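You operate a simulated robot arm through the tools that you are given. There is no shell and no other tool. Be economical: measure what you need, move in short steps, check, and stop when the job is done.

The job below is to be done with a simulated robot arm. You get a single attempt, and the scene is never put back.

## Task
Start the pump, prove the pressure gauge falls to nought, then set about 200 kPa.
Fine: shut the gauge cock for the proof and open it again; use the speed dial; leave the pump running.
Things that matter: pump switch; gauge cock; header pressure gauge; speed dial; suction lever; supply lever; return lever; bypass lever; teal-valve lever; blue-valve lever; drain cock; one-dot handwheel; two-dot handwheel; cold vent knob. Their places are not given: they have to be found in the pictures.

It is judged by the outcome, as a careful person would: the job done as asked, and still so three seconds after it is handed in. It fails if anything else is knocked over, pushed out of place, dropped, spilled or broken.

## Robot
A 6-joint arm with a two-finger parallel gripper, fixed in place. Base frame: the origin is at the foot of the arm, x ahead of it, y to its left, z up. Units: mm, degrees, N and s.
With the tool pointing down near the work surface it reaches from about 220 to 620 mm from the base axis. Its first joint turns from -66.0 to 66.0 degrees. Payload 2.7 kg.
The TCP is the grasp point between the finger pads, 23 mm short of the fingertips. In the tool frame z runs along the fingers and y along their closing line. Largest opening 94 mm; finger width 38, thickness 10; the body of the gripper, 54 by 96 mm, starts 39 mm behind the TCP.
Orientation is that of the tool frame in the base frame, as a unit quaternion [x, y, z, w]. With the fingers straight down and closing along the base's y, the tool's x points along the base's -x, its y along +y and its z along -z.

## Interface
- The arm moves only by the tool jog_arm. Its argument "series" is text: rows parted by semicolons, each of 6 numbers parted by spaces: the shift along the tool's x, y, z in units of 20 mm (1.0 is 20 mm), then the turn, a rotation vector about the tool's x, y, z in units of 6 degrees (1.0 is 6 degrees). In form: tx ty tz rx ry rz; .... A call has 1 to 10 rows; each row shifts and turns the commanded pose from where the row before left it, along the tool's axes as they then stand. "fingers" is the gripper command, from -1 (fully open) to 1 (shut), values between in proportion, set as the call begins (left out, the last holds). A call with a number of a shift or a turn outside -1 to 1 is refused whole. A row lasts 0.2 s, in which the tool goes at most 50 mm and 8.6 degrees; a call with a longer step from one row to the next is refused whole, and so is a gripper value outside its range. A pose out of reach is approached as far as the arm can. The call stops where the force on the tool passes 40 N (or 10 N more than at its start, if that is more) or the arm is blocked; 0.2 s more then pass. Each finger travels about 45 mm/s and halts on what it meets, pressing with about 21 N; the grip force reading is that of the motor and also rises with nothing between the fingers. The clock runs only during rows and for 0.2 s after the last one: add rows that do not move to give the fingers time. It gives the time, the measured TCP pose, the force on the tool (base axes), the opening and the grip force at its end, in the units of the frame above (readings bear some noise).
- Cameras (640 x 400 px; columns grow to the right, rows downward): "scene" is fixed at [73, -445.7, 1400.6]; the picture's right is [0.57, -0.82, 0.00], its down [-0.56, -0.39, -0.73] and it looks along [0.60, 0.42, -0.68] (base axes); focal length 322 px, centre (320, 200). "wrist" rides on the gripper at [86, 16, -74] in the tool frame; the picture's right is [-0.18, 0.98, 0.00], its down [-0.58, -0.11, -0.81] and it looks along [-0.79, -0.15, 0.59] (tool axes); focal length 243 px, centre (320, 200).
- grab_frame(camera): a new picture of that camera. No time passes.
- locate(camera, pixels): for up to 12 pixels [column, row] of the newest picture of that camera ("zoom" is the newest enlarged one), the place [x, y, z] in the base frame of the surface seen there, good to about 3 mm, but the place of the scene camera against the robot may be out by one fixed shift of up to 25 mm in any direction. No time passes.
- zoom(camera, box): a new picture of the part [left, top, right, bottom] of that camera's present view, enlarged. No time passes.
- close_job(): hands the job in; it is judged then, once.

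Keep the steps short. Do not move on a guess: measure, check each grasp and each placing, and mend mistakes. In all there are 80 turns and 46 pictures (those below and enlarged ones count). Leave the gripper open and the arm clear of the work at the hand-in unless told otherwise, and finish with a single line.

The tools are called after "Request:" as a command line: name --argument value ..., lists and objects as JSON in quotes. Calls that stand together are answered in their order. jog_arm: Moves the arm, as the interface text tells. Its arguments: {"type":"object","properties":{"series":{"type":"string"},"fingers":{"type":"number"}},"required":["series"]} The other tools are called the same way: grab_frame (camera) takes a picture; locate (camera, pixels) gives the place of the surface under pixels of a picture; zoom (camera, box) takes an enlarged picture of a part of a camera's view; close_job () hands the job in.

At the start:

```text
t: 0.0
tcp_pos: [350.3, -75.5, 1050.0]
ee_rot: [0.0, 1.0, 0.0, 0.0]
contact_force: [0.7, -0.4, 0.7]
finger_gap: 94.1
finger_force: 0.2
```

scene: 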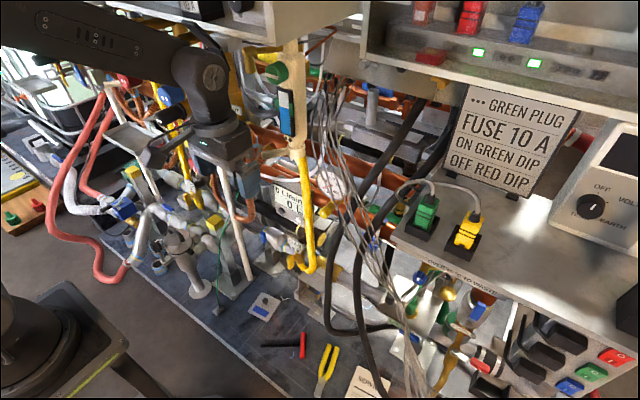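
wrist: 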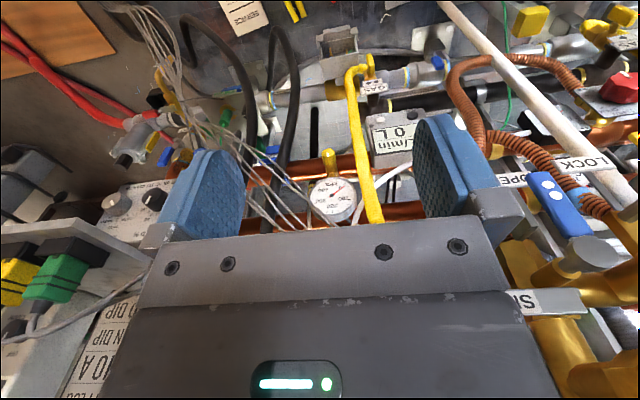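

The scene is cluttered, so I'll enlarge parts of both views to find the labels and controls.

Request:
zoom --camera "scene" --box '[0, 60, 200, 300]'

Request:
zoom --camera "scene" --box '[160, 120, 360, 320]'

Request:
zoom --camera "scene" --box '[340, 160, 640, 400]'

Request:
zoom --camera "wrist" --box '[240, 0, 640, 250]'

```text
1.67 times, centred on (100, 180) of scene
```

zoom: 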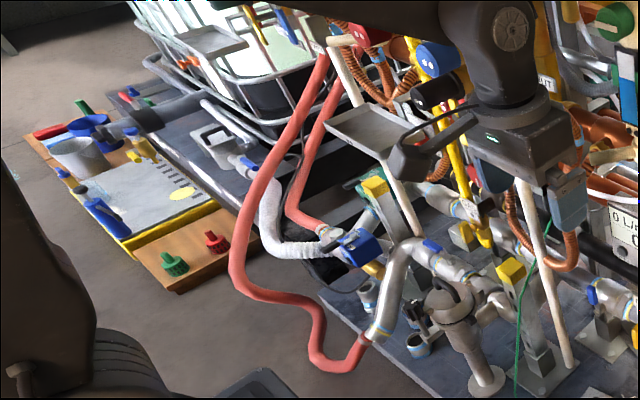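

```text
2.00 times, centred on (260, 220) of scene
```

zoom: 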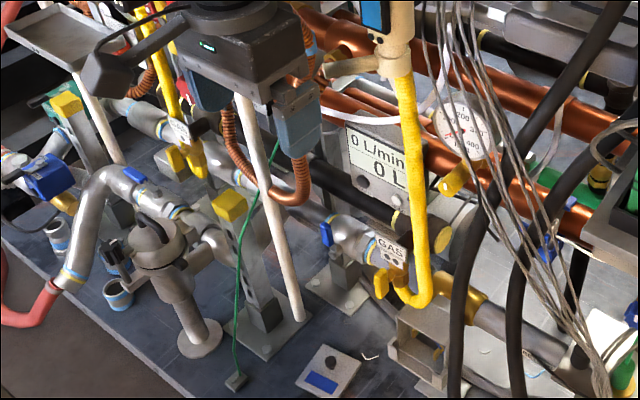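

```text
1.67 times, centred on (490, 280) of scene
```

zoom: 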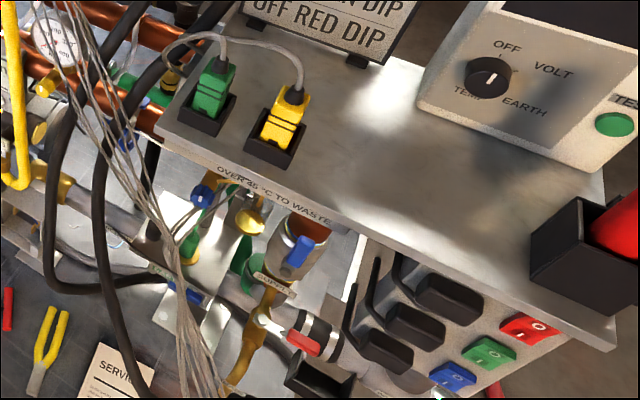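

```text
1.60 times, centred on (440, 125) of wrist
```

zoom: 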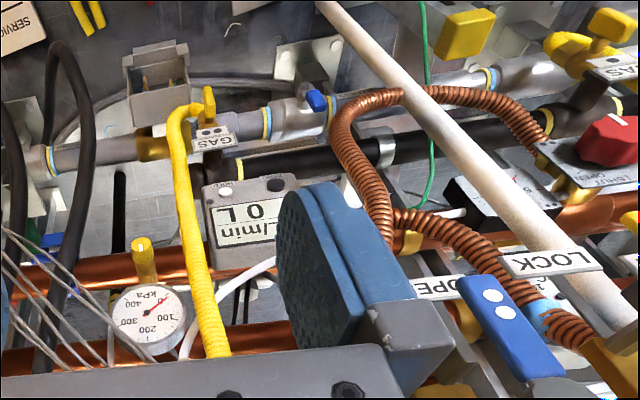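

I see a round kPa gauge at scene (330,185) with a yellow cock beside it. Next I'll enlarge the left part of the wrist view and the rest of the scene for the pump switch and dial.

Request:
zoom --camera "wrist" --box '[0, 80, 240, 320]'

Request:
zoom --camera "scene" --box '[440, 290, 640, 400]'

Request:
zoom --camera "scene" --box '[60, 60, 220, 220]'

Request:
zoom --camera "scene" --box '[280, 130, 420, 240]'

```text
1.67 times, centred on (120, 200) of wrist
```

zoom: 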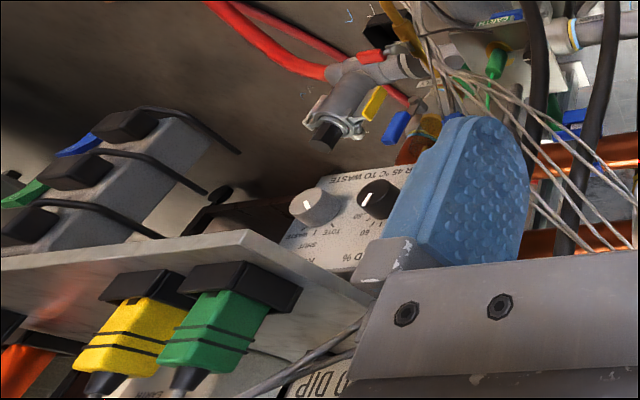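

```text
3.20 times, centred on (540, 345) of scene
```

zoom: 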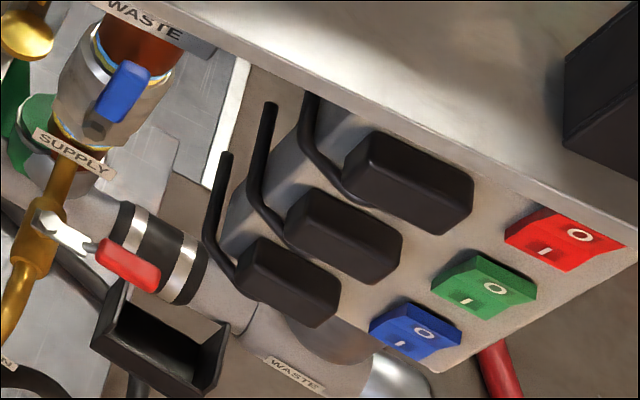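

```text
2.50 times, centred on (140, 140) of scene
```

zoom: 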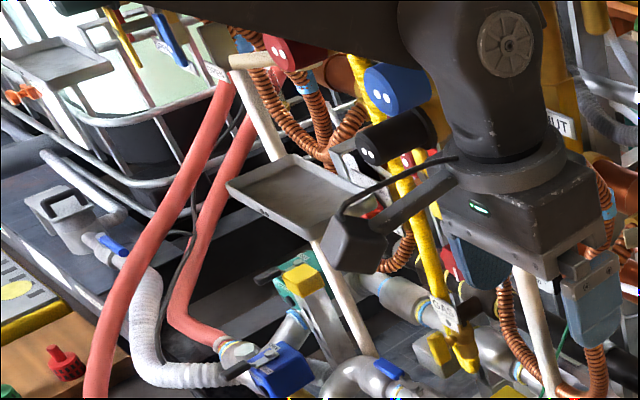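

```text
3.64 times, centred on (350, 185) of scene
```

zoom: 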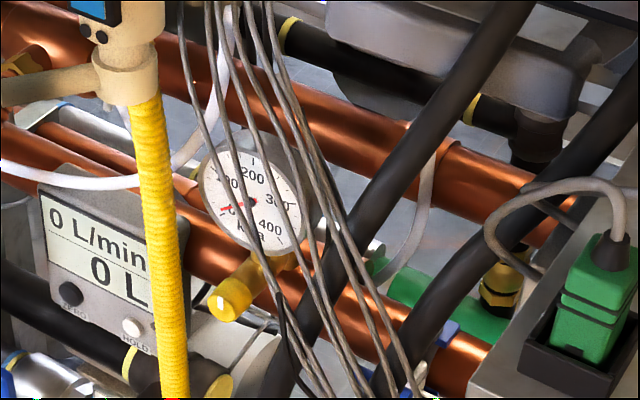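

The gauge reads 0. I'll measure several features: the gauge, cock, rockers, shelf edges and overhead objects.

Request:
locate --camera "scene" --pixels '[[348, 185], [341, 212], [615, 355], [592, 372], [570, 386], [400, 235], [430, 215], [467, 235], [592, 207], [300, 250], [525, 150], [285, 110]]'

Request:
locate --camera "wrist" --pixels '[[115, 204], [152, 199], [332, 195], [328, 160], [130, 245], [60, 280], [352, 150], [372, 60], [20, 285], [615, 90], [570, 190], [390, 140]]'

Request:
zoom --camera "wrist" --box '[90, 150, 190, 250]'

```text
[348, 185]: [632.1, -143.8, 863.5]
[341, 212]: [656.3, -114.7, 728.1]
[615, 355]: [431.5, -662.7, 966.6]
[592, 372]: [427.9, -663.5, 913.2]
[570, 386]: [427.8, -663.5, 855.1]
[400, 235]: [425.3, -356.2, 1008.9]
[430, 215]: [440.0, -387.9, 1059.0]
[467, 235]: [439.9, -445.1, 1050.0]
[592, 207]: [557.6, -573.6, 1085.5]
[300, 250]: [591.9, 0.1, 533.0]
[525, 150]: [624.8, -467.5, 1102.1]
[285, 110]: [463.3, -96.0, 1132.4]
```

```text
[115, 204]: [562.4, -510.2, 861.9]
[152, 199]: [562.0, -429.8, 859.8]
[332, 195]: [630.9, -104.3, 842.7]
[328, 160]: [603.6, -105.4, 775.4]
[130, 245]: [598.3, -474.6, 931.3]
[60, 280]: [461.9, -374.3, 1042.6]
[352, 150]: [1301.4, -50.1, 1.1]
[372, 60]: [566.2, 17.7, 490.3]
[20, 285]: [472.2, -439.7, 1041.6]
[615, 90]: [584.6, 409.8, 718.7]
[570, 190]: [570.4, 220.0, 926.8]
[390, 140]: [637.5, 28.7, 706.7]
```

```text
4.00 times, centred on (140, 200) of wrist
```

zoom: 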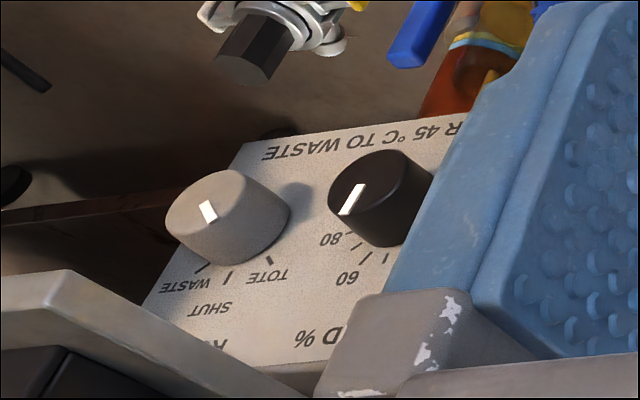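

The wrist view shows a panel with a grey WASTE/SHUT/TOTE knob and a black "…D %" knob, the speed dial, near (562,-430,860). Before moving that way I'll measure the hanging wires and the shelf edge.

Request:
locate --camera "scene" --pixels '[[345, 130], [335, 60], [365, 240], [395, 310], [412, 380], [405, 130], [358, 300], [455, 270], [385, 250], [440, 262], [600, 325], [550, 310]]'

Request:
locate --camera "wrist" --pixels '[[150, 40], [185, 100], [160, 75], [240, 130], [270, 80], [370, 277], [155, 300], [350, 75], [360, 120], [275, 200], [140, 185], [100, 225]]'

```text
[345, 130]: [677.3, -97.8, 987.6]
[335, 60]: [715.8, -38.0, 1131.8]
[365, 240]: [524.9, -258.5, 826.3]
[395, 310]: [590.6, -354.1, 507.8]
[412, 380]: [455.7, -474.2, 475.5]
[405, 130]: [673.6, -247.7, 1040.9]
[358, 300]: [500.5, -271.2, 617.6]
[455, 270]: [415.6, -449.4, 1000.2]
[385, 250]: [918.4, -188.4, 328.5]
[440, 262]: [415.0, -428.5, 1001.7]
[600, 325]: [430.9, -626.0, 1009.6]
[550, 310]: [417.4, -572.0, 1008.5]
```

```text
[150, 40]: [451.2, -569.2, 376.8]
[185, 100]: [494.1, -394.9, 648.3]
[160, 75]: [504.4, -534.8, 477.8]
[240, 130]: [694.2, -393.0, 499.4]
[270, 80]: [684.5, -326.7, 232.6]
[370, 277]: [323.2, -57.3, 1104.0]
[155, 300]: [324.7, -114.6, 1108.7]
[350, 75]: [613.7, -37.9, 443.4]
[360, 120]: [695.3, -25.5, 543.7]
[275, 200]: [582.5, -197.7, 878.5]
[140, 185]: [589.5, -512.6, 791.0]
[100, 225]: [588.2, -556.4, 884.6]
```

The panel stands vertical at x≈590, under a shelf whose front edge is at x≈416. I'll move the tool 200 mm toward -y, staying at x=350, to look at the panel and the rockers.

Request:
jog_arm --series "0 -1 0 0 0 0;0 -1 0 0 0 0;0 -1 0 0 0 0;0 -1 0 0 0 0;0 -1 0 0 0 0;0 -1 0 0 0 0;0 -1 0 0 0 0;0 -1 0 0 0 0;0 -1 0 0 0 0;0 -1 0 0 0 0"

Request:
grab_frame --camera "wrist"

```text
t: 2.2
tcp_pos: [348.9, -275.0, 1050.9]
ee_rot: [0.0, 1.0, -0.001, 0.0]
contact_force: [0.7, 0.6, -0.8]
finger_gap: 94.1
finger_force: 0.1
```

```text
34 pictures are left
```

wrist: 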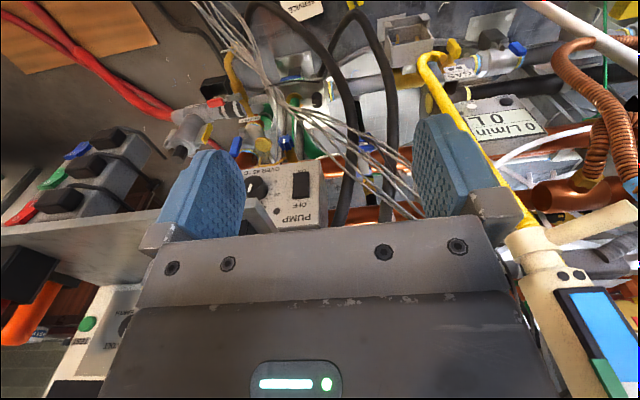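

A black rocker marked PUMP ON/OFF shows at (300,185) on the same panel. I'll enlarge it and measure.

Request:
zoom --camera "wrist" --box '[220, 100, 430, 240]'

Request:
locate --camera "wrist" --pixels '[[300, 179], [300, 192], [258, 188], [278, 212], [318, 220], [318, 175], [345, 200], [385, 190], [345, 120], [410, 205], [200, 215], [150, 225]]'

```text
2.86 times, centred on (325, 170) of wrist
```

zoom: 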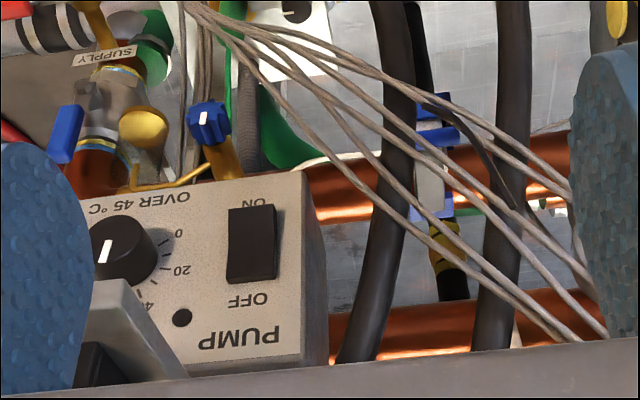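

```text
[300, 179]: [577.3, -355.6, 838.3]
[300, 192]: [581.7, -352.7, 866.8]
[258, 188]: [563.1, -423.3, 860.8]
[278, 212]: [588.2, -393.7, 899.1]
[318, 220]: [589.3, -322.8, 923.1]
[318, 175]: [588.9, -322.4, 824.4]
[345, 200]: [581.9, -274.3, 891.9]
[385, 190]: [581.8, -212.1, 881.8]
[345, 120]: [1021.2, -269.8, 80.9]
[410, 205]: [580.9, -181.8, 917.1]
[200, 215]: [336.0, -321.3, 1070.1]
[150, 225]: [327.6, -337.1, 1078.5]
```

The panel reads PUMP, with ON at the bottom of the rocker and OFF at the top. The top is pressed in now, so it is off. The speed dial seems set high. I'll check what stands below the panel and where the shelf underside is, as limits for a horizontal approach.

Request:
locate --camera "zoom" --pixels '[[140, 135], [212, 120], [60, 135], [165, 185], [190, 100], [300, 180], [120, 300], [110, 245], [430, 290], [300, 260], [500, 250], [20, 280]]'

Request:
locate --camera "wrist" --pixels '[[130, 250], [60, 245], [240, 212], [262, 215], [275, 240], [140, 215], [100, 185], [205, 130], [170, 70], [235, 60], [270, 90], [400, 160]]'

```text
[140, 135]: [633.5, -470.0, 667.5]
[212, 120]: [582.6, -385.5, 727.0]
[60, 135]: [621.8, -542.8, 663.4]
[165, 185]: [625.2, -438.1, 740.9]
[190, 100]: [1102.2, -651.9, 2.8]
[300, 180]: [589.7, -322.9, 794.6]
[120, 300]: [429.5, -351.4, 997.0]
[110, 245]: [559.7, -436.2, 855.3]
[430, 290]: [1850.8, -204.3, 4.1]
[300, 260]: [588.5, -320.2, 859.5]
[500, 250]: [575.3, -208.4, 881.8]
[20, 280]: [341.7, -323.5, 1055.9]
```

```text
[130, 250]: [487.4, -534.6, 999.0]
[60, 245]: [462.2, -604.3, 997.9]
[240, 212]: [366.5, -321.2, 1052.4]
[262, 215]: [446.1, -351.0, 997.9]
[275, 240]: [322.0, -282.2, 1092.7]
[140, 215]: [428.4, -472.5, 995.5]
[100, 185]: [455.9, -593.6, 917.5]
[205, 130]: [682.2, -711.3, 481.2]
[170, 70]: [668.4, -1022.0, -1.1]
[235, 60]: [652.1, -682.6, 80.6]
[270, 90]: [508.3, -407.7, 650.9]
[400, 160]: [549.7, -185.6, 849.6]
```

Shelf underside is z≈997 from x≈417, and loose grey wires run near (525,-260,826). I'll approach horizontally below the shelf. First I'll close the fingers, lower to z≈930 and begin pitching the tool forward.

Request:
jog_arm --series "0 0 1 0 0 0;0 0 1 0 0 0;0 0 1 0 0 0;0 0 1 0 0 0;0 0 1 0 0 0;0 0 0 0 -1 0;0 0 0 0 -1 0;0 0 0 0 -1 0;0 0 0 0 -1 0;0 0 0 0 -1 0" --fingers 1

Request:
grab_frame --camera "scene"

```text
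t: 4.4
tcp_pos: [351.3, -275.2, 951.0]
ee_rot: [0.001, 0.966, 0.0, 0.26]
contact_force: [0.1, 0.4, 0.2]
finger_gap: 0.0
finger_force: 21.2
```

```text
32 pictures are left
```

scene: 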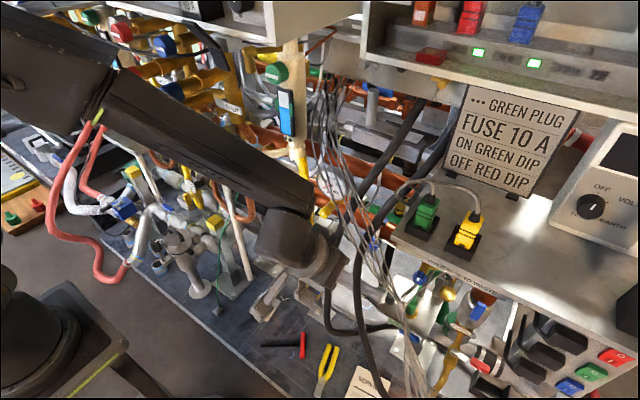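

Tilt direction is right (30° so far). I'll continue to 90° while drifting to y≈-355 and lower, staying in front of the shelf edge.

Request:
jog_arm --series "0.2 -0.4 0.4 0 -1 0;0.2 -0.4 0.4 0 -1 0;0.2 -0.4 0.4 0 -1 0;0.2 -0.4 0.4 0 -1 0;0.2 -0.4 0.4 0 -1 0;0.2 -0.4 0.4 0 -1 0;0.2 -0.4 0.4 0 -1 0;0.2 -0.4 0.4 0 -1 0;0.2 -0.4 0.4 0 -1 0;0.2 -0.4 0.4 0 -1 0"

Request:
grab_frame --camera "wrist"

Request:
grab_frame --camera "scene"

```text
t: 6.6
tcp_pos: [395.9, -355.2, 877.1]
ee_rot: [-0.001, 0.706, 0.0, 0.708]
contact_force: [-0.3, 0.2, 0.1]
finger_gap: 0.0
finger_force: 20.8
```

```text
31 pictures are left
```

wrist: 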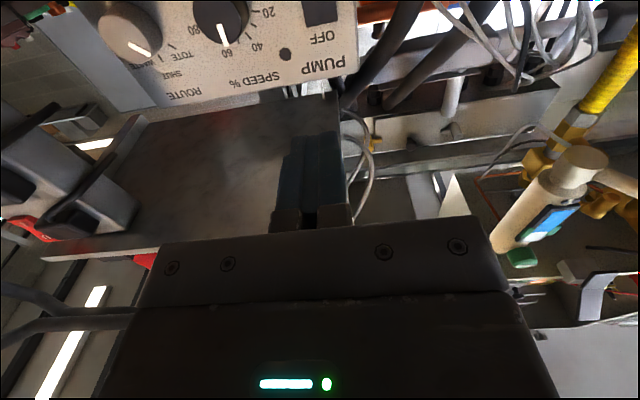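

```text
30 pictures are left
```

scene: 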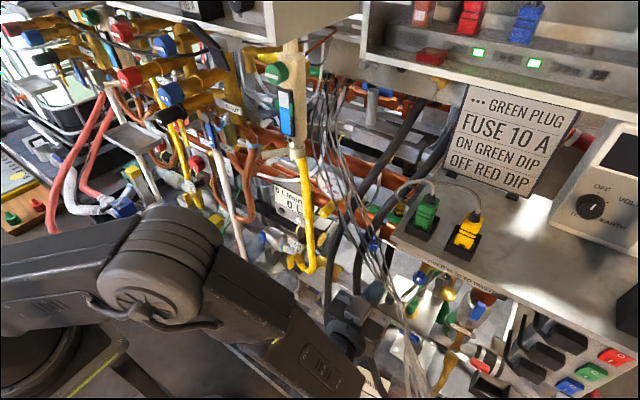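

The tool is horizontal and the panel is in view, with the SPEED % dial at (222,20). I'll enlarge it to read the setting.

Request:
zoom --camera "wrist" --box '[90, 0, 360, 110]'

Request:
locate --camera "wrist" --pixels '[[222, 20], [218, 35], [320, 15], [138, 45], [286, 53], [340, 60], [100, 160], [200, 150], [225, 55], [262, 30]]'

```text
2.37 times, centred on (225, 55) of wrist
```

zoom: 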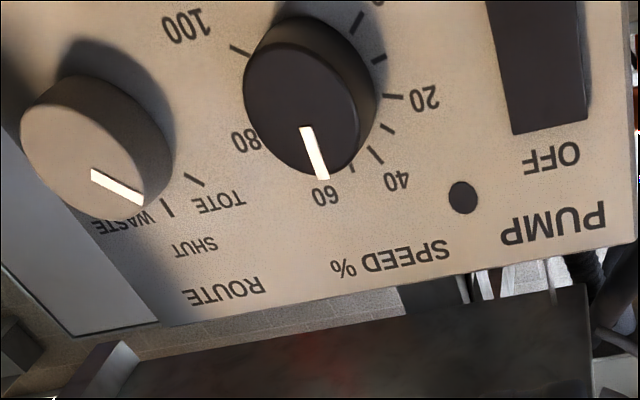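

```text
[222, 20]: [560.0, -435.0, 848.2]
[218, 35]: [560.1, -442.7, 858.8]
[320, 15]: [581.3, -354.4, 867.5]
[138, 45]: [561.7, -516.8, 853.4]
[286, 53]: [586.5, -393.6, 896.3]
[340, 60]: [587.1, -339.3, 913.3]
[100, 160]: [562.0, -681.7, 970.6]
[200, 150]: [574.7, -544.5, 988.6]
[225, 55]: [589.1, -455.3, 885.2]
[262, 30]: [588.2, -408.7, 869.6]
```

The dial stands near 60 %. Before pressing ON at about (577,-355,832), I'll check the wires at upper right against the gripper's path.

Request:
locate --camera "wrist" --pixels '[[445, 12], [470, 30], [500, 60], [520, 40], [540, 70], [590, 20], [415, 50], [375, 60], [500, 10], [555, 40]]'

Request:
jog_arm --series "0.8 0 1 0 0 0;0.8 0 1 0 0 0;0.75 0 1 0 0 0;0 0 1 0 0 0"

Request:
grab_frame --camera "wrist"

```text
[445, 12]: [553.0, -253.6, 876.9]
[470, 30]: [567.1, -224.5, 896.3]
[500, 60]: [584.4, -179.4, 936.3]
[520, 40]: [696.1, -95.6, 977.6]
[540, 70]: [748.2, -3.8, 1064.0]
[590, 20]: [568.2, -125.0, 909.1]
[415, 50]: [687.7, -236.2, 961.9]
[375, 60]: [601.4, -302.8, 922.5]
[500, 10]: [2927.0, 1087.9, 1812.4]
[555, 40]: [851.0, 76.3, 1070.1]
```

```text
t: 7.6
tcp_pos: [473.8, -354.8, 828.2]
ee_rot: [0.001, 0.707, -0.001, 0.707]
contact_force: [-0.3, -0.4, 0.4]
finger_gap: 0.0
finger_force: 21.3
```

```text
28 pictures are left
```

wrist: 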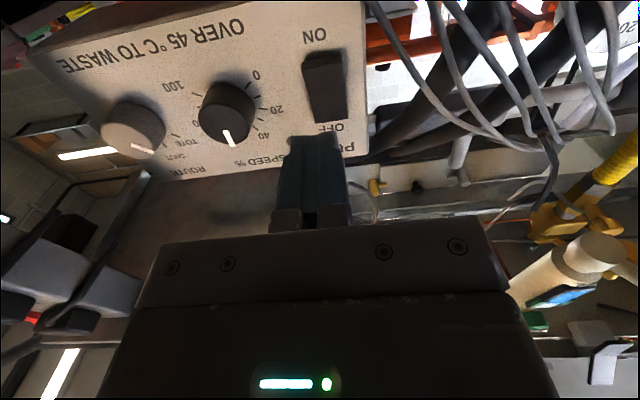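

The rocker is at (323,85). I'll measure it again and the nearest wires.

Request:
locate --camera "wrist" --pixels '[[322, 62], [325, 80], [328, 105], [328, 118], [378, 15], [390, 40], [410, 70], [440, 95], [480, 130], [442, 40], [550, 150], [365, 150]]'

```text
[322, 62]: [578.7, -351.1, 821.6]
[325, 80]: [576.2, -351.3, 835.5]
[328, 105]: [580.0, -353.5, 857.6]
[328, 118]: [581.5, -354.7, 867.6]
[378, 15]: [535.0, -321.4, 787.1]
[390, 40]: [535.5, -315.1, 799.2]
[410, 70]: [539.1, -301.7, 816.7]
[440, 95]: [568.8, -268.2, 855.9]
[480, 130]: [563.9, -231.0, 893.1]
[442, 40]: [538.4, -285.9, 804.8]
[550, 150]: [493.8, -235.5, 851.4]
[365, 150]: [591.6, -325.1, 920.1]
```

The rocker bottom sticks out most at (576,-351,830). The nearest wires are at x≈535, y≈-315, about 14 mm clear of the gripper body when pressing. I'll advance to just short of contact and then press gently.

Request:
jog_arm --series "0 0.15 1 0 0 0;0 0 1 0 0 0;0 0 1 0 0 0;0 0 0.5 0 0 0;0 0 0.2 0 0 0;0 0 0.2 0 0 0;0 0 0.15 0 0 0;0 0 0.1 0 0 0"

Request:
grab_frame --camera "wrist"

```text
t: 9.4
tcp_pos: [555.4, -353.2, 829.7]
ee_rot: [0.0, 0.708, 0.0, 0.706]
contact_force: [-11.1, 2.4, -0.8]
finger_gap: 0.2
finger_force: 20.5
```

```text
27 pictures are left
```

wrist: 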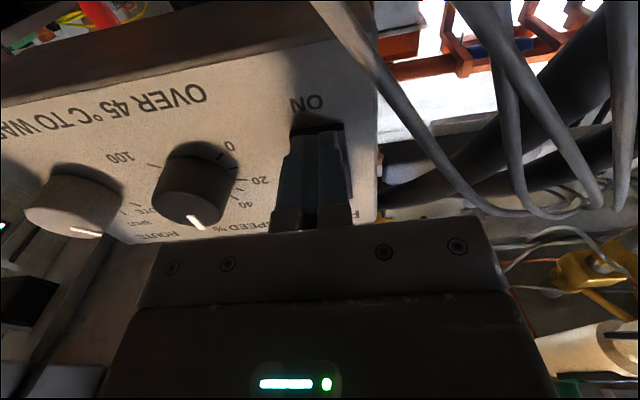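

Contact at 11 N. I'll press a few millimetres more, then back off to check.

Request:
jog_arm --series "0 0 0.1 0 0 0;0 0 0.1 0 0 0;0 0 0.1 0 0 0;0 0 0.1 0 0 0"

```text
t: 9.9
tcp_pos: [557.2, -353.2, 829.0]
ee_rot: [-0.001, 0.709, 0.0, 0.705]
contact_force: [-9.8, 1.9, 2.1]
finger_gap: 0.0
finger_force: 20.9
stopped in row 2: the force on the tool passed its limit (the readings are from after the stop); the commanded pose is now the measured one
```

The force limit was hit after some travel. I'll back off 60 mm and look at the rocker and gauge.

Request:
jog_arm --series "0 0 -1 0 0 0;0 0 -1 0 0 0;0 0 -1 0 0 0;0 0 -1 0 0 0"

Request:
zoom --camera "wrist" --box '[90, 0, 380, 190]'

Request:
zoom --camera "scene" --box '[260, 130, 400, 240]'

```text
t: 10.9
tcp_pos: [476.2, -353.7, 830.3]
ee_rot: [0.0, 0.708, 0.0, 0.706]
contact_force: [0.2, 0.4, -0.7]
finger_gap: 0.0
finger_force: 21.1
```

```text
2.11 times, centred on (235, 95) of wrist
```

zoom: 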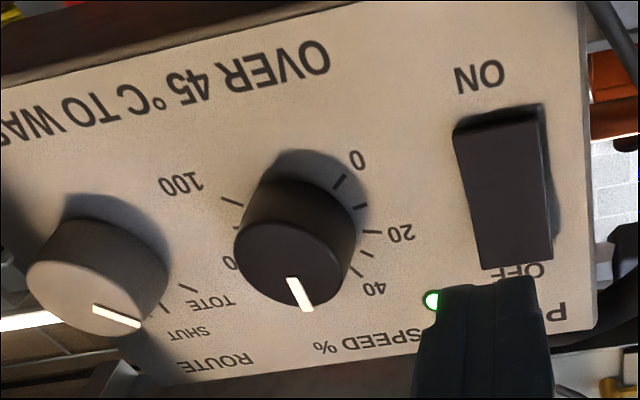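

```text
3.64 times, centred on (330, 185) of scene
```

zoom: 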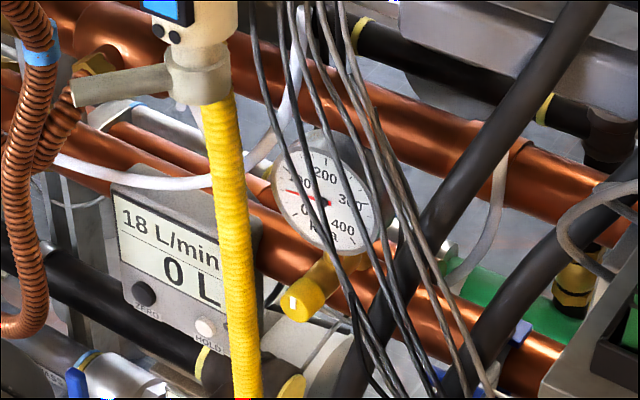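

The pump is running: green lamp, 18 L/min, and the gauge is rising. I'll retreat and move across to view the gauge and its cock near (604,-105,775).

Request:
jog_arm --series "0 0 -1 0 0 0;0 0 -1 0 0 0;0 0 -1 0 0 0;0 0 -1 0 0 0;0 0 -1 0 0 0;0 1 0 0 0 0;0 1 0 0 0 0;0 1 0 0 0 0;0 1 0 0 0 0;0 1 0 0 0 0"

Request:
jog_arm --series "0 1 0 0 0 0;0 1 0 0 0 0;0 1 0 0 0 0;0 1 0 0 0 0;0 1 0 0 0 0;0 1 0 0 0 0"

Request:
grab_frame --camera "wrist"

```text
t: 13.1
tcp_pos: [383.9, -267.2, 833.7]
ee_rot: [0.0, 0.708, 0.003, 0.706]
contact_force: [0.3, 0.2, 0.0]
finger_gap: 0.1
finger_force: 20.7
out of reach, approached as far as the arm can: row 10
```

```text
t: 14.5
tcp_pos: [432.9, -218.3, 870.1]
ee_rot: [0.001, 0.708, 0.004, 0.706]
contact_force: [0.4, -0.8, 0.2]
finger_gap: 0.0
finger_force: 21.9
out of reach, approached as far as the arm can: row 1, 2, 3, 4, 5, 6
```

```text
24 pictures are left
```

wrist: 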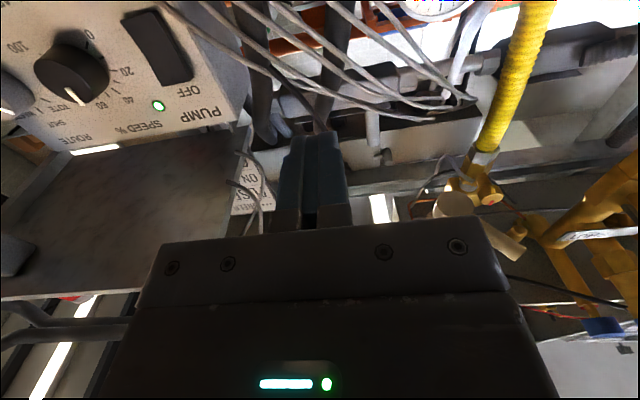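

That pose is too close to the base for a horizontal tool. I'll pitch the tool back down 42° and raise it, which is reachable and gives a better look at the cock.

Request:
jog_arm --series "-0.8 0 0 0 1 0;-0.8 0 0 0 1 0;-0.8 0 0 0 1 0;-0.8 0 0 0 1 0;0 0 0 0 1 0;0 0 0 0 1 0;0 0 0 0 1 0"

Request:
grab_frame --camera "wrist"

```text
t: 16.1
tcp_pos: [443.4, -220.4, 932.5]
ee_rot: [-0.001, 0.914, 0.0, 0.405]
contact_force: [-0.1, 0.3, -0.3]
finger_gap: 0.0
finger_force: 21.2
```

```text
23 pictures are left
```

wrist: 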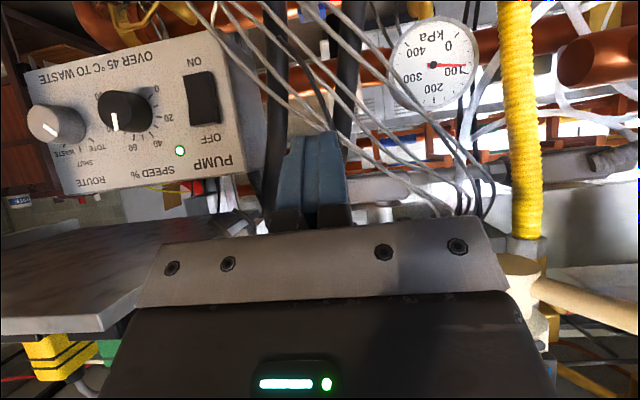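

The gauge now reads roughly 95 kPa. I'll measure the wires, yellow hose, post and gauge from here.

Request:
locate --camera "wrist" --pixels '[[434, 66], [460, 66], [520, 60], [525, 200], [520, 265], [600, 300], [230, 50], [300, 90], [385, 80], [410, 180], [470, 60], [462, 190]]'

Request:
zoom --camera "wrist" --box '[340, 0, 560, 130]'

```text
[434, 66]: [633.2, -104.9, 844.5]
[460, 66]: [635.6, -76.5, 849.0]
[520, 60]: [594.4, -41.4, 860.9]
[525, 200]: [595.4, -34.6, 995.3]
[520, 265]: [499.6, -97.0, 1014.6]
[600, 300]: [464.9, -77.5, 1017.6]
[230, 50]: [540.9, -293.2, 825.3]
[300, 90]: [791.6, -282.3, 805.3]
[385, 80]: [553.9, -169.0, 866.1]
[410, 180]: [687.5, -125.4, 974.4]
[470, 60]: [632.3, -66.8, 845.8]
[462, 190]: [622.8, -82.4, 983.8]
```

```text
2.91 times, centred on (450, 65) of wrist
```

zoom: 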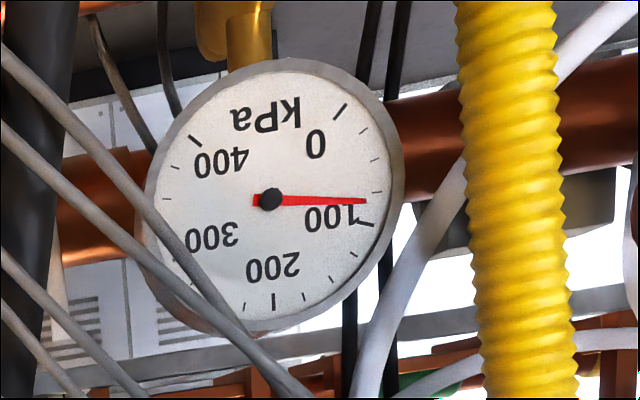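

The gauge reads about 85–90 kPa. The cock is hidden below it, so I'll lower to z≈845 and shift to y≈-150 for a view.

Request:
jog_arm --series "0.83 0.8 0.755 0 0 0;0.83 0.8 0.755 0 0 0;0.83 0.8 0.755 0 0 0;0.83 0.8 0.755 0 0 0"

Request:
grab_frame --camera "wrist"

```text
t: 17.1
tcp_pos: [442.5, -154.4, 843.0]
ee_rot: [-0.001, 0.914, 0.0, 0.405]
contact_force: [0.6, -0.1, 0.5]
finger_gap: 0.0
finger_force: 21.6
```

```text
21 pictures are left
```

wrist: 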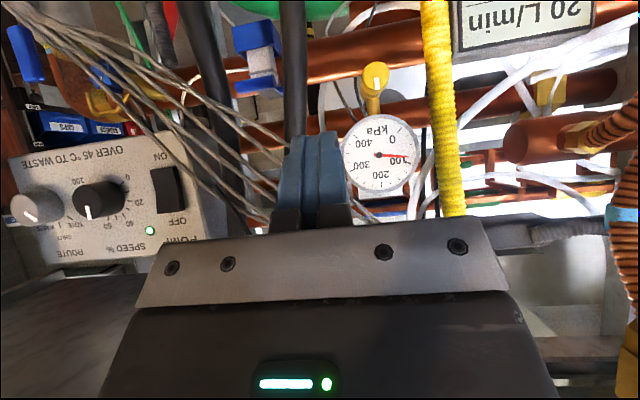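

Request:
zoom --camera "wrist" --box '[310, 20, 470, 220]'

Request:
locate --camera "wrist" --pixels '[[376, 75], [369, 75], [384, 76], [373, 98], [372, 110], [379, 155], [436, 80], [445, 160], [295, 60], [470, 35], [255, 125], [345, 80]]'

```text
2.00 times, centred on (390, 120) of wrist
```

zoom: 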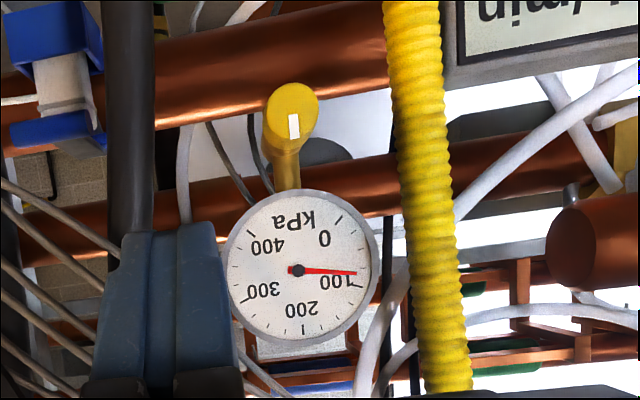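

```text
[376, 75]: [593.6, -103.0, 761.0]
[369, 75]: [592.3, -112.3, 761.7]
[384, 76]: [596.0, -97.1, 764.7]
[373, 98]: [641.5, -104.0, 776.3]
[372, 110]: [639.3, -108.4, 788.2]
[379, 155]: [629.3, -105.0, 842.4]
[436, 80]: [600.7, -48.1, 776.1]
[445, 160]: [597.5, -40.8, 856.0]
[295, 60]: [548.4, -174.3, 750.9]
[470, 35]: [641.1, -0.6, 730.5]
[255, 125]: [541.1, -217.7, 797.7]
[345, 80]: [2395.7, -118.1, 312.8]
```

The cock is a yellow knob with its face at (593,-104,762) and its mark pointing up to the gauge, so it is open. I'll check for obstacles around it: the pipes behind, the dark cable, the corrugated hose and what is underneath.

Request:
locate --camera "wrist" --pixels '[[620, 160], [610, 230], [590, 15], [350, 55], [350, 120], [410, 30], [280, 20], [292, 120], [260, 40], [500, 45], [320, 130], [525, 150]]'

Request:
locate --camera "scene" --pixels '[[300, 230], [310, 268], [325, 211], [332, 240], [240, 180], [212, 170], [310, 240], [355, 280], [290, 210], [280, 240], [265, 250], [330, 290]]'

```text
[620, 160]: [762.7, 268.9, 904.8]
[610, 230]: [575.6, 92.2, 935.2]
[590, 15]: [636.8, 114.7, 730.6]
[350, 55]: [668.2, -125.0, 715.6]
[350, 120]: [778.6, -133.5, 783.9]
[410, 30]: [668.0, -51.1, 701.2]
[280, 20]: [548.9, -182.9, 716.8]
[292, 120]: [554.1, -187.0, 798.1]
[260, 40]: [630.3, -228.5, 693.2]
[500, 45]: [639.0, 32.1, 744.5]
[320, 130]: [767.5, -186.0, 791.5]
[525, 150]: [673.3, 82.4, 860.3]
```

```text
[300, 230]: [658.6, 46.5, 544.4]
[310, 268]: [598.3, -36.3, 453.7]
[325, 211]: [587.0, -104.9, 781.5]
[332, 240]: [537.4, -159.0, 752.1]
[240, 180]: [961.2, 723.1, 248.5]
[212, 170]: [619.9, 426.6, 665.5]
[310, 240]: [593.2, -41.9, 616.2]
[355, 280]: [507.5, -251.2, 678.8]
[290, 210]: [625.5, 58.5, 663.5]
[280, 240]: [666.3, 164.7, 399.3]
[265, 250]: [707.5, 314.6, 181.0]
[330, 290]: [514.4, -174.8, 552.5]
```

The space is clear: the dark cable is at y≈-178, the hose at y≈-45 and the pipes behind at x≥668. I'll open the fingers to about 47 mm and go to a standoff in front of the cock, pitching to horizontal.

Request:
jog_arm --series "0.11 0.42 0.885 0 0 0;0.11 0.42 0.885 0 0 0;0.11 0.42 0.885 0 0 0;0.11 0.42 0.885 0 0 0;0.11 0.42 0.885 0 0 0;0.11 0.42 0.885 0 0 0" --fingers 0

Request:
jog_arm --series "0 0 0 0 -1 0;0 0 0 0 -1 0;0 0 0 0 -1 0;0 0 0 0 -1 0;0 0 0 0 -1 0;0 0 0 0 -1 0;0 0 0 0 -1 0"

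Request:
grab_frame --camera "wrist"

```text
t: 18.5
tcp_pos: [511.0, -103.2, 761.9]
ee_rot: [-0.001, 0.914, 0.001, 0.406]
contact_force: [0.7, 0.1, 0.4]
finger_gap: 47.0
finger_force: 0.1
```

```text
t: 20.1
tcp_pos: [554.1, -145.7, 774.6]
ee_rot: [0.002, 0.707, 0.005, 0.707]
contact_force: [-0.8, 0.2, -1.2]
finger_gap: 47.2
finger_force: 0.1
out of reach, approached as far as the arm can: row 3, 4, 5, 6, 7
```

```text
19 pictures are left
```

wrist: 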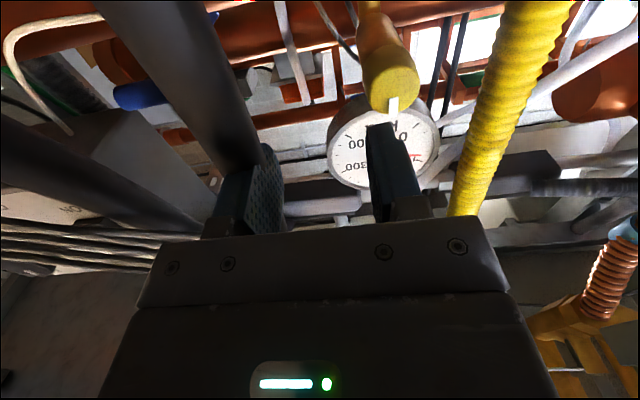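

The arm slid sideways to (554,-146,775) because the horizontal pose was out of reach there. The left finger may be near the dark cable, so I'll measure the cable before moving.

Request:
locate --camera "wrist" --pixels '[[150, 40], [190, 90], [220, 140], [240, 150], [245, 130], [225, 200], [265, 160], [270, 220], [395, 85], [390, 60], [480, 120], [390, 140]]'

Request:
zoom --camera "wrist" --box '[140, 60, 360, 260]'

```text
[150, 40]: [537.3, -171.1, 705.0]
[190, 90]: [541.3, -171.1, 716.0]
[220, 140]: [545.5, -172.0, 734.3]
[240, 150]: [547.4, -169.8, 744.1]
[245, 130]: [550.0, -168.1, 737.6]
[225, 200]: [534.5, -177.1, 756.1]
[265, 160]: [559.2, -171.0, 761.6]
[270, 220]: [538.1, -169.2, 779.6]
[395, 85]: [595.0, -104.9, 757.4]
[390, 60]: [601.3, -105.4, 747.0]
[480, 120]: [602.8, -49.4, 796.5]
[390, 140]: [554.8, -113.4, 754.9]
```

```text
2.00 times, centred on (250, 160) of wrist
```

zoom: 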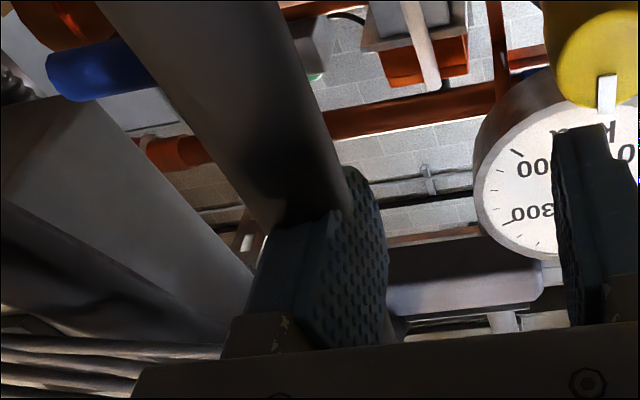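

The cable is right against the outside of the left finger, but the forces are about 1 N. I'll move straight away from it toward +y, level with the knob and still short of its face.

Request:
jog_arm --series "0.1 0.7 0.1 0 0 0;0.2 0.7 0.15 0 0 0;0.3 0.7 0.15 0 0 0"

Request:
grab_frame --camera "wrist"

```text
t: 20.8
tcp_pos: [573.7, -127.7, 766.7]
ee_rot: [0.003, 0.707, 0.006, 0.707]
contact_force: [-10.6, -1.8, 4.1]
finger_gap: 46.1
finger_force: 0.0
out of reach, approached as far as the arm can: row 1, 2, 3
stopped in row 3: the force on the tool passed its limit (the readings are from after the stop); the commanded pose is now the measured one
```

```text
17 pictures are left
```

wrist: 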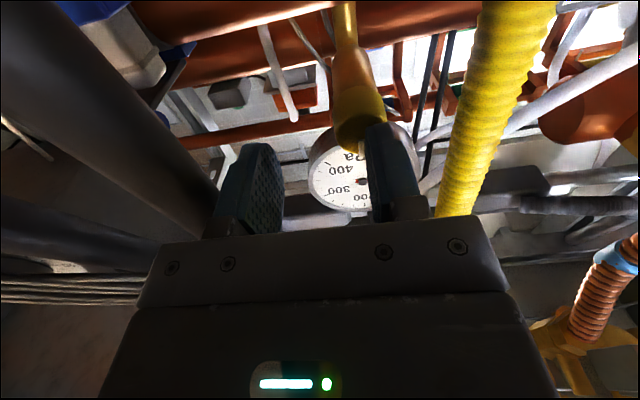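

The finger tip touched the knob face, because level poses closer than about 590 mm are out of reach. I'll pitch 24° downward while backing off, then shift to y=-104, where shorter distances are reachable.

Request:
jog_arm --series "0 0 -0.4 0 1 0;0 0 -0.4 0 1 0;0 0 -0.4 0 1 0;0 0 -0.4 0 1 0;0 0.6 0 0 0 0;0 0.6 0 0 0 0"

Request:
grab_frame --camera "wrist"

```text
t: 22.2
tcp_pos: [541.7, -103.4, 770.9]
ee_rot: [0.001, 0.839, 0.007, 0.545]
contact_force: [0.4, 0.3, -0.2]
finger_gap: 46.9
finger_force: 0.1
```

```text
16 pictures are left
```

wrist: 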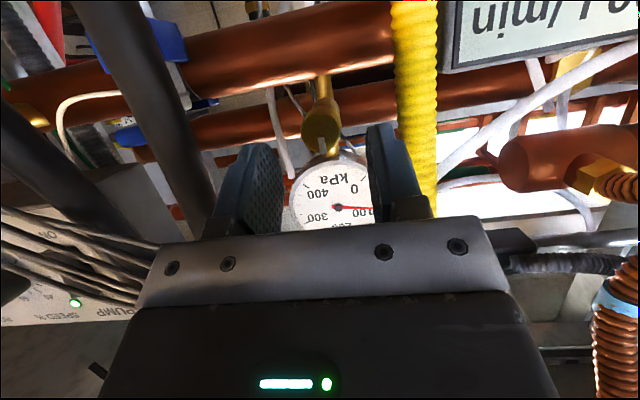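

The knob sits centred between the open fingers at (322,130). I'll advance so the pads straddle it, then level the tool.

Request:
jog_arm --series "-0.17 0 0.77 0 0 0;-0.17 0 0.77 0 0 0;-0.17 0 0.77 0 0 0;0 0 0 0 -1 0;0 0 0 0 -1 0;0 0 0 0 -1 0;0 0 0 0 -0.9 0"

Request:
grab_frame --camera "wrist"

```text
t: 23.8
tcp_pos: [588.7, -105.1, 763.4]
ee_rot: [0.004, 0.71, 0.009, 0.704]
contact_force: [-0.4, -0.1, -1.1]
finger_gap: 47.2
finger_force: 0.1
```

```text
15 pictures are left
```

wrist: 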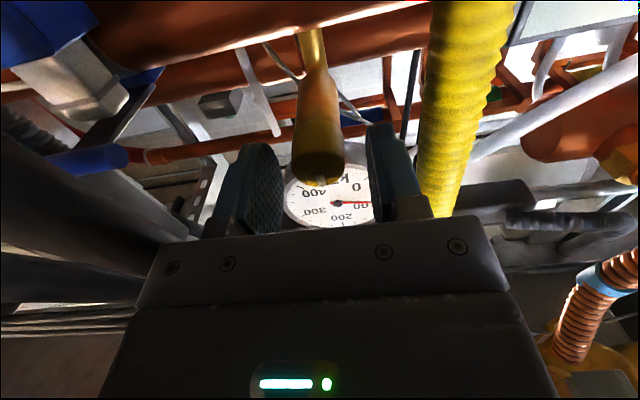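

Level, with the pads straddling the knob by about 18 mm. Now I'll close on it.

Request:
jog_arm --series "0 0 0 0 0 0;0 0 0 0 0 0;0 0 0 0 0 0" --fingers 1

```text
t: 24.6
tcp_pos: [590.1, -106.0, 764.7]
ee_rot: [0.005, 0.71, 0.009, 0.704]
contact_force: [1.2, -4.8, -2.5]
finger_gap: 27.1
finger_force: 44.7
```

Gripped at 27 mm. I'll turn clockwise, first 30°, watching the force.

Request:
jog_arm --series "0 0 0 0 0 1;0 0 0 0 0 1;0 0 0 0 0 1;0 0 0 0 0 1;0 0 0 0 0 1"

```text
t: 25.8
tcp_pos: [588.9, -105.3, 763.2]
ee_rot: [0.189, 0.685, 0.188, 0.678]
contact_force: [20.6, -23.7, -10.2]
finger_gap: 27.2
finger_force: 45.1
```

The tool turned 31° but the force rose to about 33 N. I'll look before going on.

Request:
grab_frame --camera "wrist"

```text
14 pictures are left
```

wrist: 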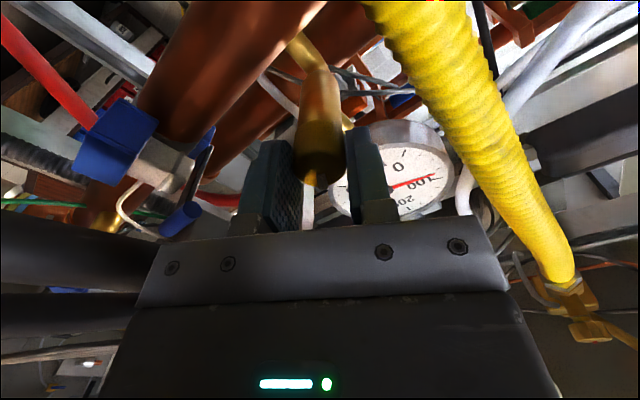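

The knob is held evenly and appears to turn. I'll ease 1 mm along the reaction and keep turning 30° more.

Request:
jog_arm --series "-0.03 -0.05 0.06 0 0 0;0 0 0 0 0 1;0 0 0 0 0 1;0 0 0 0 0 1;0 0 0 0 0 1;0 0 0 0 0 1"

```text
t: 27.2
tcp_pos: [589.1, -106.4, 762.3]
ee_rot: [0.359, 0.614, 0.358, 0.606]
contact_force: [-9.0, -19.8, -6.0]
finger_gap: 27.2
finger_force: 45.4
```

About 61° now with force about 22 N. I'll ease again and finish the quarter turn.

Request:
jog_arm --series "-0.04 -0.03 -0.02 0 0 0;0 0 0 0 0 1;0 0 0 0 0 1;0 0 0 0 0 1;0 0 0 0 0 1;0 0 0 0 0 0.9"

Request:
zoom --camera "scene" --box '[260, 130, 400, 240]'

```text
t: 28.6
tcp_pos: [589.5, -106.1, 762.6]
ee_rot: [0.502, 0.503, 0.5, 0.495]
contact_force: [-8.2, -16.3, -7.2]
finger_gap: 27.2
finger_force: 44.7
```

```text
3.64 times, centred on (330, 185) of scene
```

zoom: 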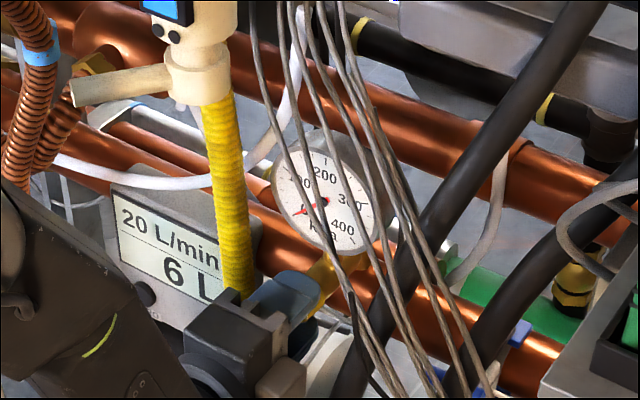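

The gauge has fallen close to 0. I'll wait 2 s and confirm it settles at nought.

Request:
jog_arm --series "0 0 0 0 0 0;0 0 0 0 0 0;0 0 0 0 0 0;0 0 0 0 0 0;0 0 0 0 0 0;0 0 0 0 0 0;0 0 0 0 0 0;0 0 0 0 0 0;0 0 0 0 0 0;0 0 0 0 0 0"

Request:
zoom --camera "scene" --box '[310, 165, 350, 205]'

```text
t: 30.8
tcp_pos: [587.9, -106.0, 762.4]
ee_rot: [0.503, 0.503, 0.5, 0.494]
contact_force: [-5.2, -13.9, -12.6]
finger_gap: 27.2
finger_force: 45.0
```

```text
10.00 times, centred on (330, 185) of scene
```

zoom: 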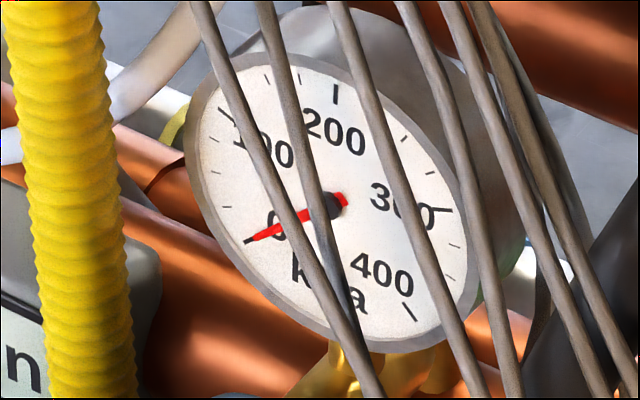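

The needle is exactly on 0, so the proof is done. Now I'll turn the cock back open by the same angle.

Request:
jog_arm --series "0 0 0 0 0 -1;0 0 0 0 0 -1;0 0 0 0 0 -1;0 0 0 0 0 -1;0 0 0 0 0 -1;0 0 0 0 0 -1;0 0 0 0 0 -1;0 0 0 0 0 -1"

Request:
jog_arm --series "0 0 0 0 0 -1;0 0 0 0 0 -1;0 0 0 0 0 -1;0 0 0 0 0 -1;0 0 0 0 0 -1;0 0 0 0 0 -1;0 0 0 0 0 -0.95;0 0 0 0 0 0"

```text
t: 32.6
tcp_pos: [590.5, -105.7, 762.0]
ee_rot: [0.253, 0.664, 0.254, 0.656]
contact_force: [-12.1, -13.9, -8.3]
finger_gap: 27.1
finger_force: 44.4
```

```text
t: 34.4
tcp_pos: [589.6, -104.4, 762.7]
ee_rot: [0.0, 0.71, 0.01, 0.704]
contact_force: [-36.9, -3.6, 8.3]
finger_gap: 27.0
finger_force: 44.6
```

Back at the open angle. I'll release to about 47 mm, then retreat the way I came: pitch down, then back.

Request:
jog_arm --series "0 0 0 0 0 0;0 0 0 0 0 0;0 0 0 0 0 0;0 0 0 0 1 0;0 0 0 0 1 0;0 0 0 0 1 0;0 0 0 0 1 0" --fingers 0

Request:
jog_arm --series "0.17 0 -0.77 0 0 0;0.17 0 -0.77 0 0 0;0.17 0 -0.77 0 0 0;-0.2 0 -0.8 0 1 0;-0.2 0 -0.8 0 1 0;-0.2 0 -0.8 0 1 0"

Request:
grab_frame --camera "wrist"

```text
t: 36.0
tcp_pos: [589.6, -103.6, 762.6]
ee_rot: [0.001, 0.842, 0.003, 0.54]
contact_force: [-1.6, -0.8, -0.5]
finger_gap: 47.0
finger_force: 0.0
```

```text
t: 37.4
tcp_pos: [508.3, -105.2, 808.5]
ee_rot: [-0.001, 0.915, 0.005, 0.402]
contact_force: [0.2, 0.0, -1.1]
finger_gap: 47.0
finger_force: 0.0
```

```text
11 pictures are left
```

wrist: 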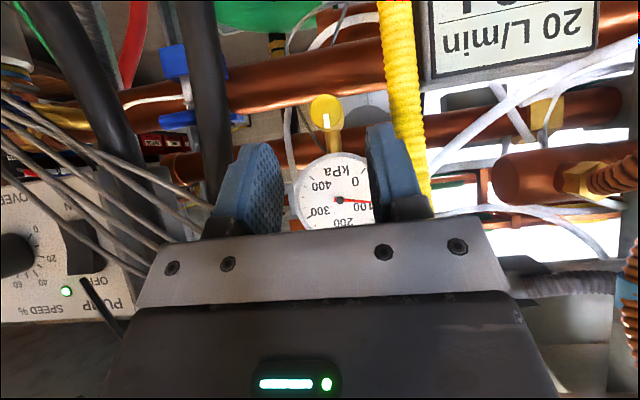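

The cock mark is up again and the gauge is back near 90 kPa. I'll retrace away from the wires toward the front of the panel.

Request:
jog_arm --series "0.16 -0.61 -0.95 0 0 0;0.16 -0.61 -0.95 0 0 0;0.16 -0.61 -0.95 0 0 0;0.16 -0.61 -0.95 0 0 0;-0.25 -0.88 -0.72 0 0 0;-0.25 -0.88 -0.72 0 0 0;-0.25 -0.88 -0.72 0 0 0;-0.25 -0.88 -0.72 0 0 0;-0.25 -0.88 -0.72 0 0 0;-0.25 -0.88 -0.72 0 0 0"

```text
t: 39.6
tcp_pos: [400.3, -262.6, 929.5]
ee_rot: [0.0, 0.915, 0.004, 0.403]
contact_force: [0.3, -0.2, 0.0]
finger_gap: 46.9
finger_force: 0.0
```

Now I'll level the tool and go to the front of the speed dial, near y=-433, z≈860.

Request:
jog_arm --series "0.25 -0.855 0.2 0 -1 0;0.25 -0.855 0.2 0 -1 0;0.25 -0.855 0.2 0 -1 0;0.25 -0.855 0.2 0 -1 0;0.25 -0.855 0.2 0 -1 0;0.25 -0.855 0.2 0 -1 0;0.25 -0.855 0.2 0 -1 0;0.5 -0.855 0.2 0 0 0;0.5 -0.855 0.2 0 0 0;0.5 -0.855 0.2 0 0 0"

Request:
grab_frame --camera "wrist"

```text
t: 41.8
tcp_pos: [424.1, -433.3, 856.4]
ee_rot: [0.001, 0.71, 0.004, 0.704]
contact_force: [-0.6, 0.0, -0.5]
finger_gap: 47.2
finger_force: 0.0
```

```text
10 pictures are left
```

wrist: 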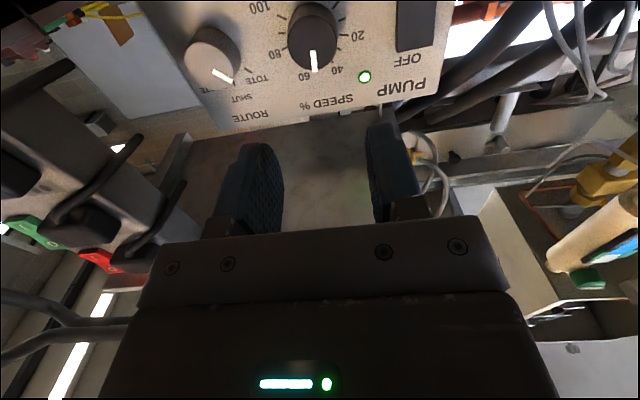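

The dial is at (313,40) with its mark near 50–55 %. I'll measure its edges to centre the grip.

Request:
locate --camera "wrist" --pixels '[[291, 48], [313, 48], [334, 48], [313, 35], [314, 66], [292, 30], [330, 30], [313, 75], [240, 60], [300, 110]]'

```text
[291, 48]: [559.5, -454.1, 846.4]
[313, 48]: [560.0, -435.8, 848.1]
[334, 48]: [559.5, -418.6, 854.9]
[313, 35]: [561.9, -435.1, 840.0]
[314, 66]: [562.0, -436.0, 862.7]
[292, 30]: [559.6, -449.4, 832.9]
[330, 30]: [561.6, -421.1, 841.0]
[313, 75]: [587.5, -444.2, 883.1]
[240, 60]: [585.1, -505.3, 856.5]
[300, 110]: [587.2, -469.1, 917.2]
```

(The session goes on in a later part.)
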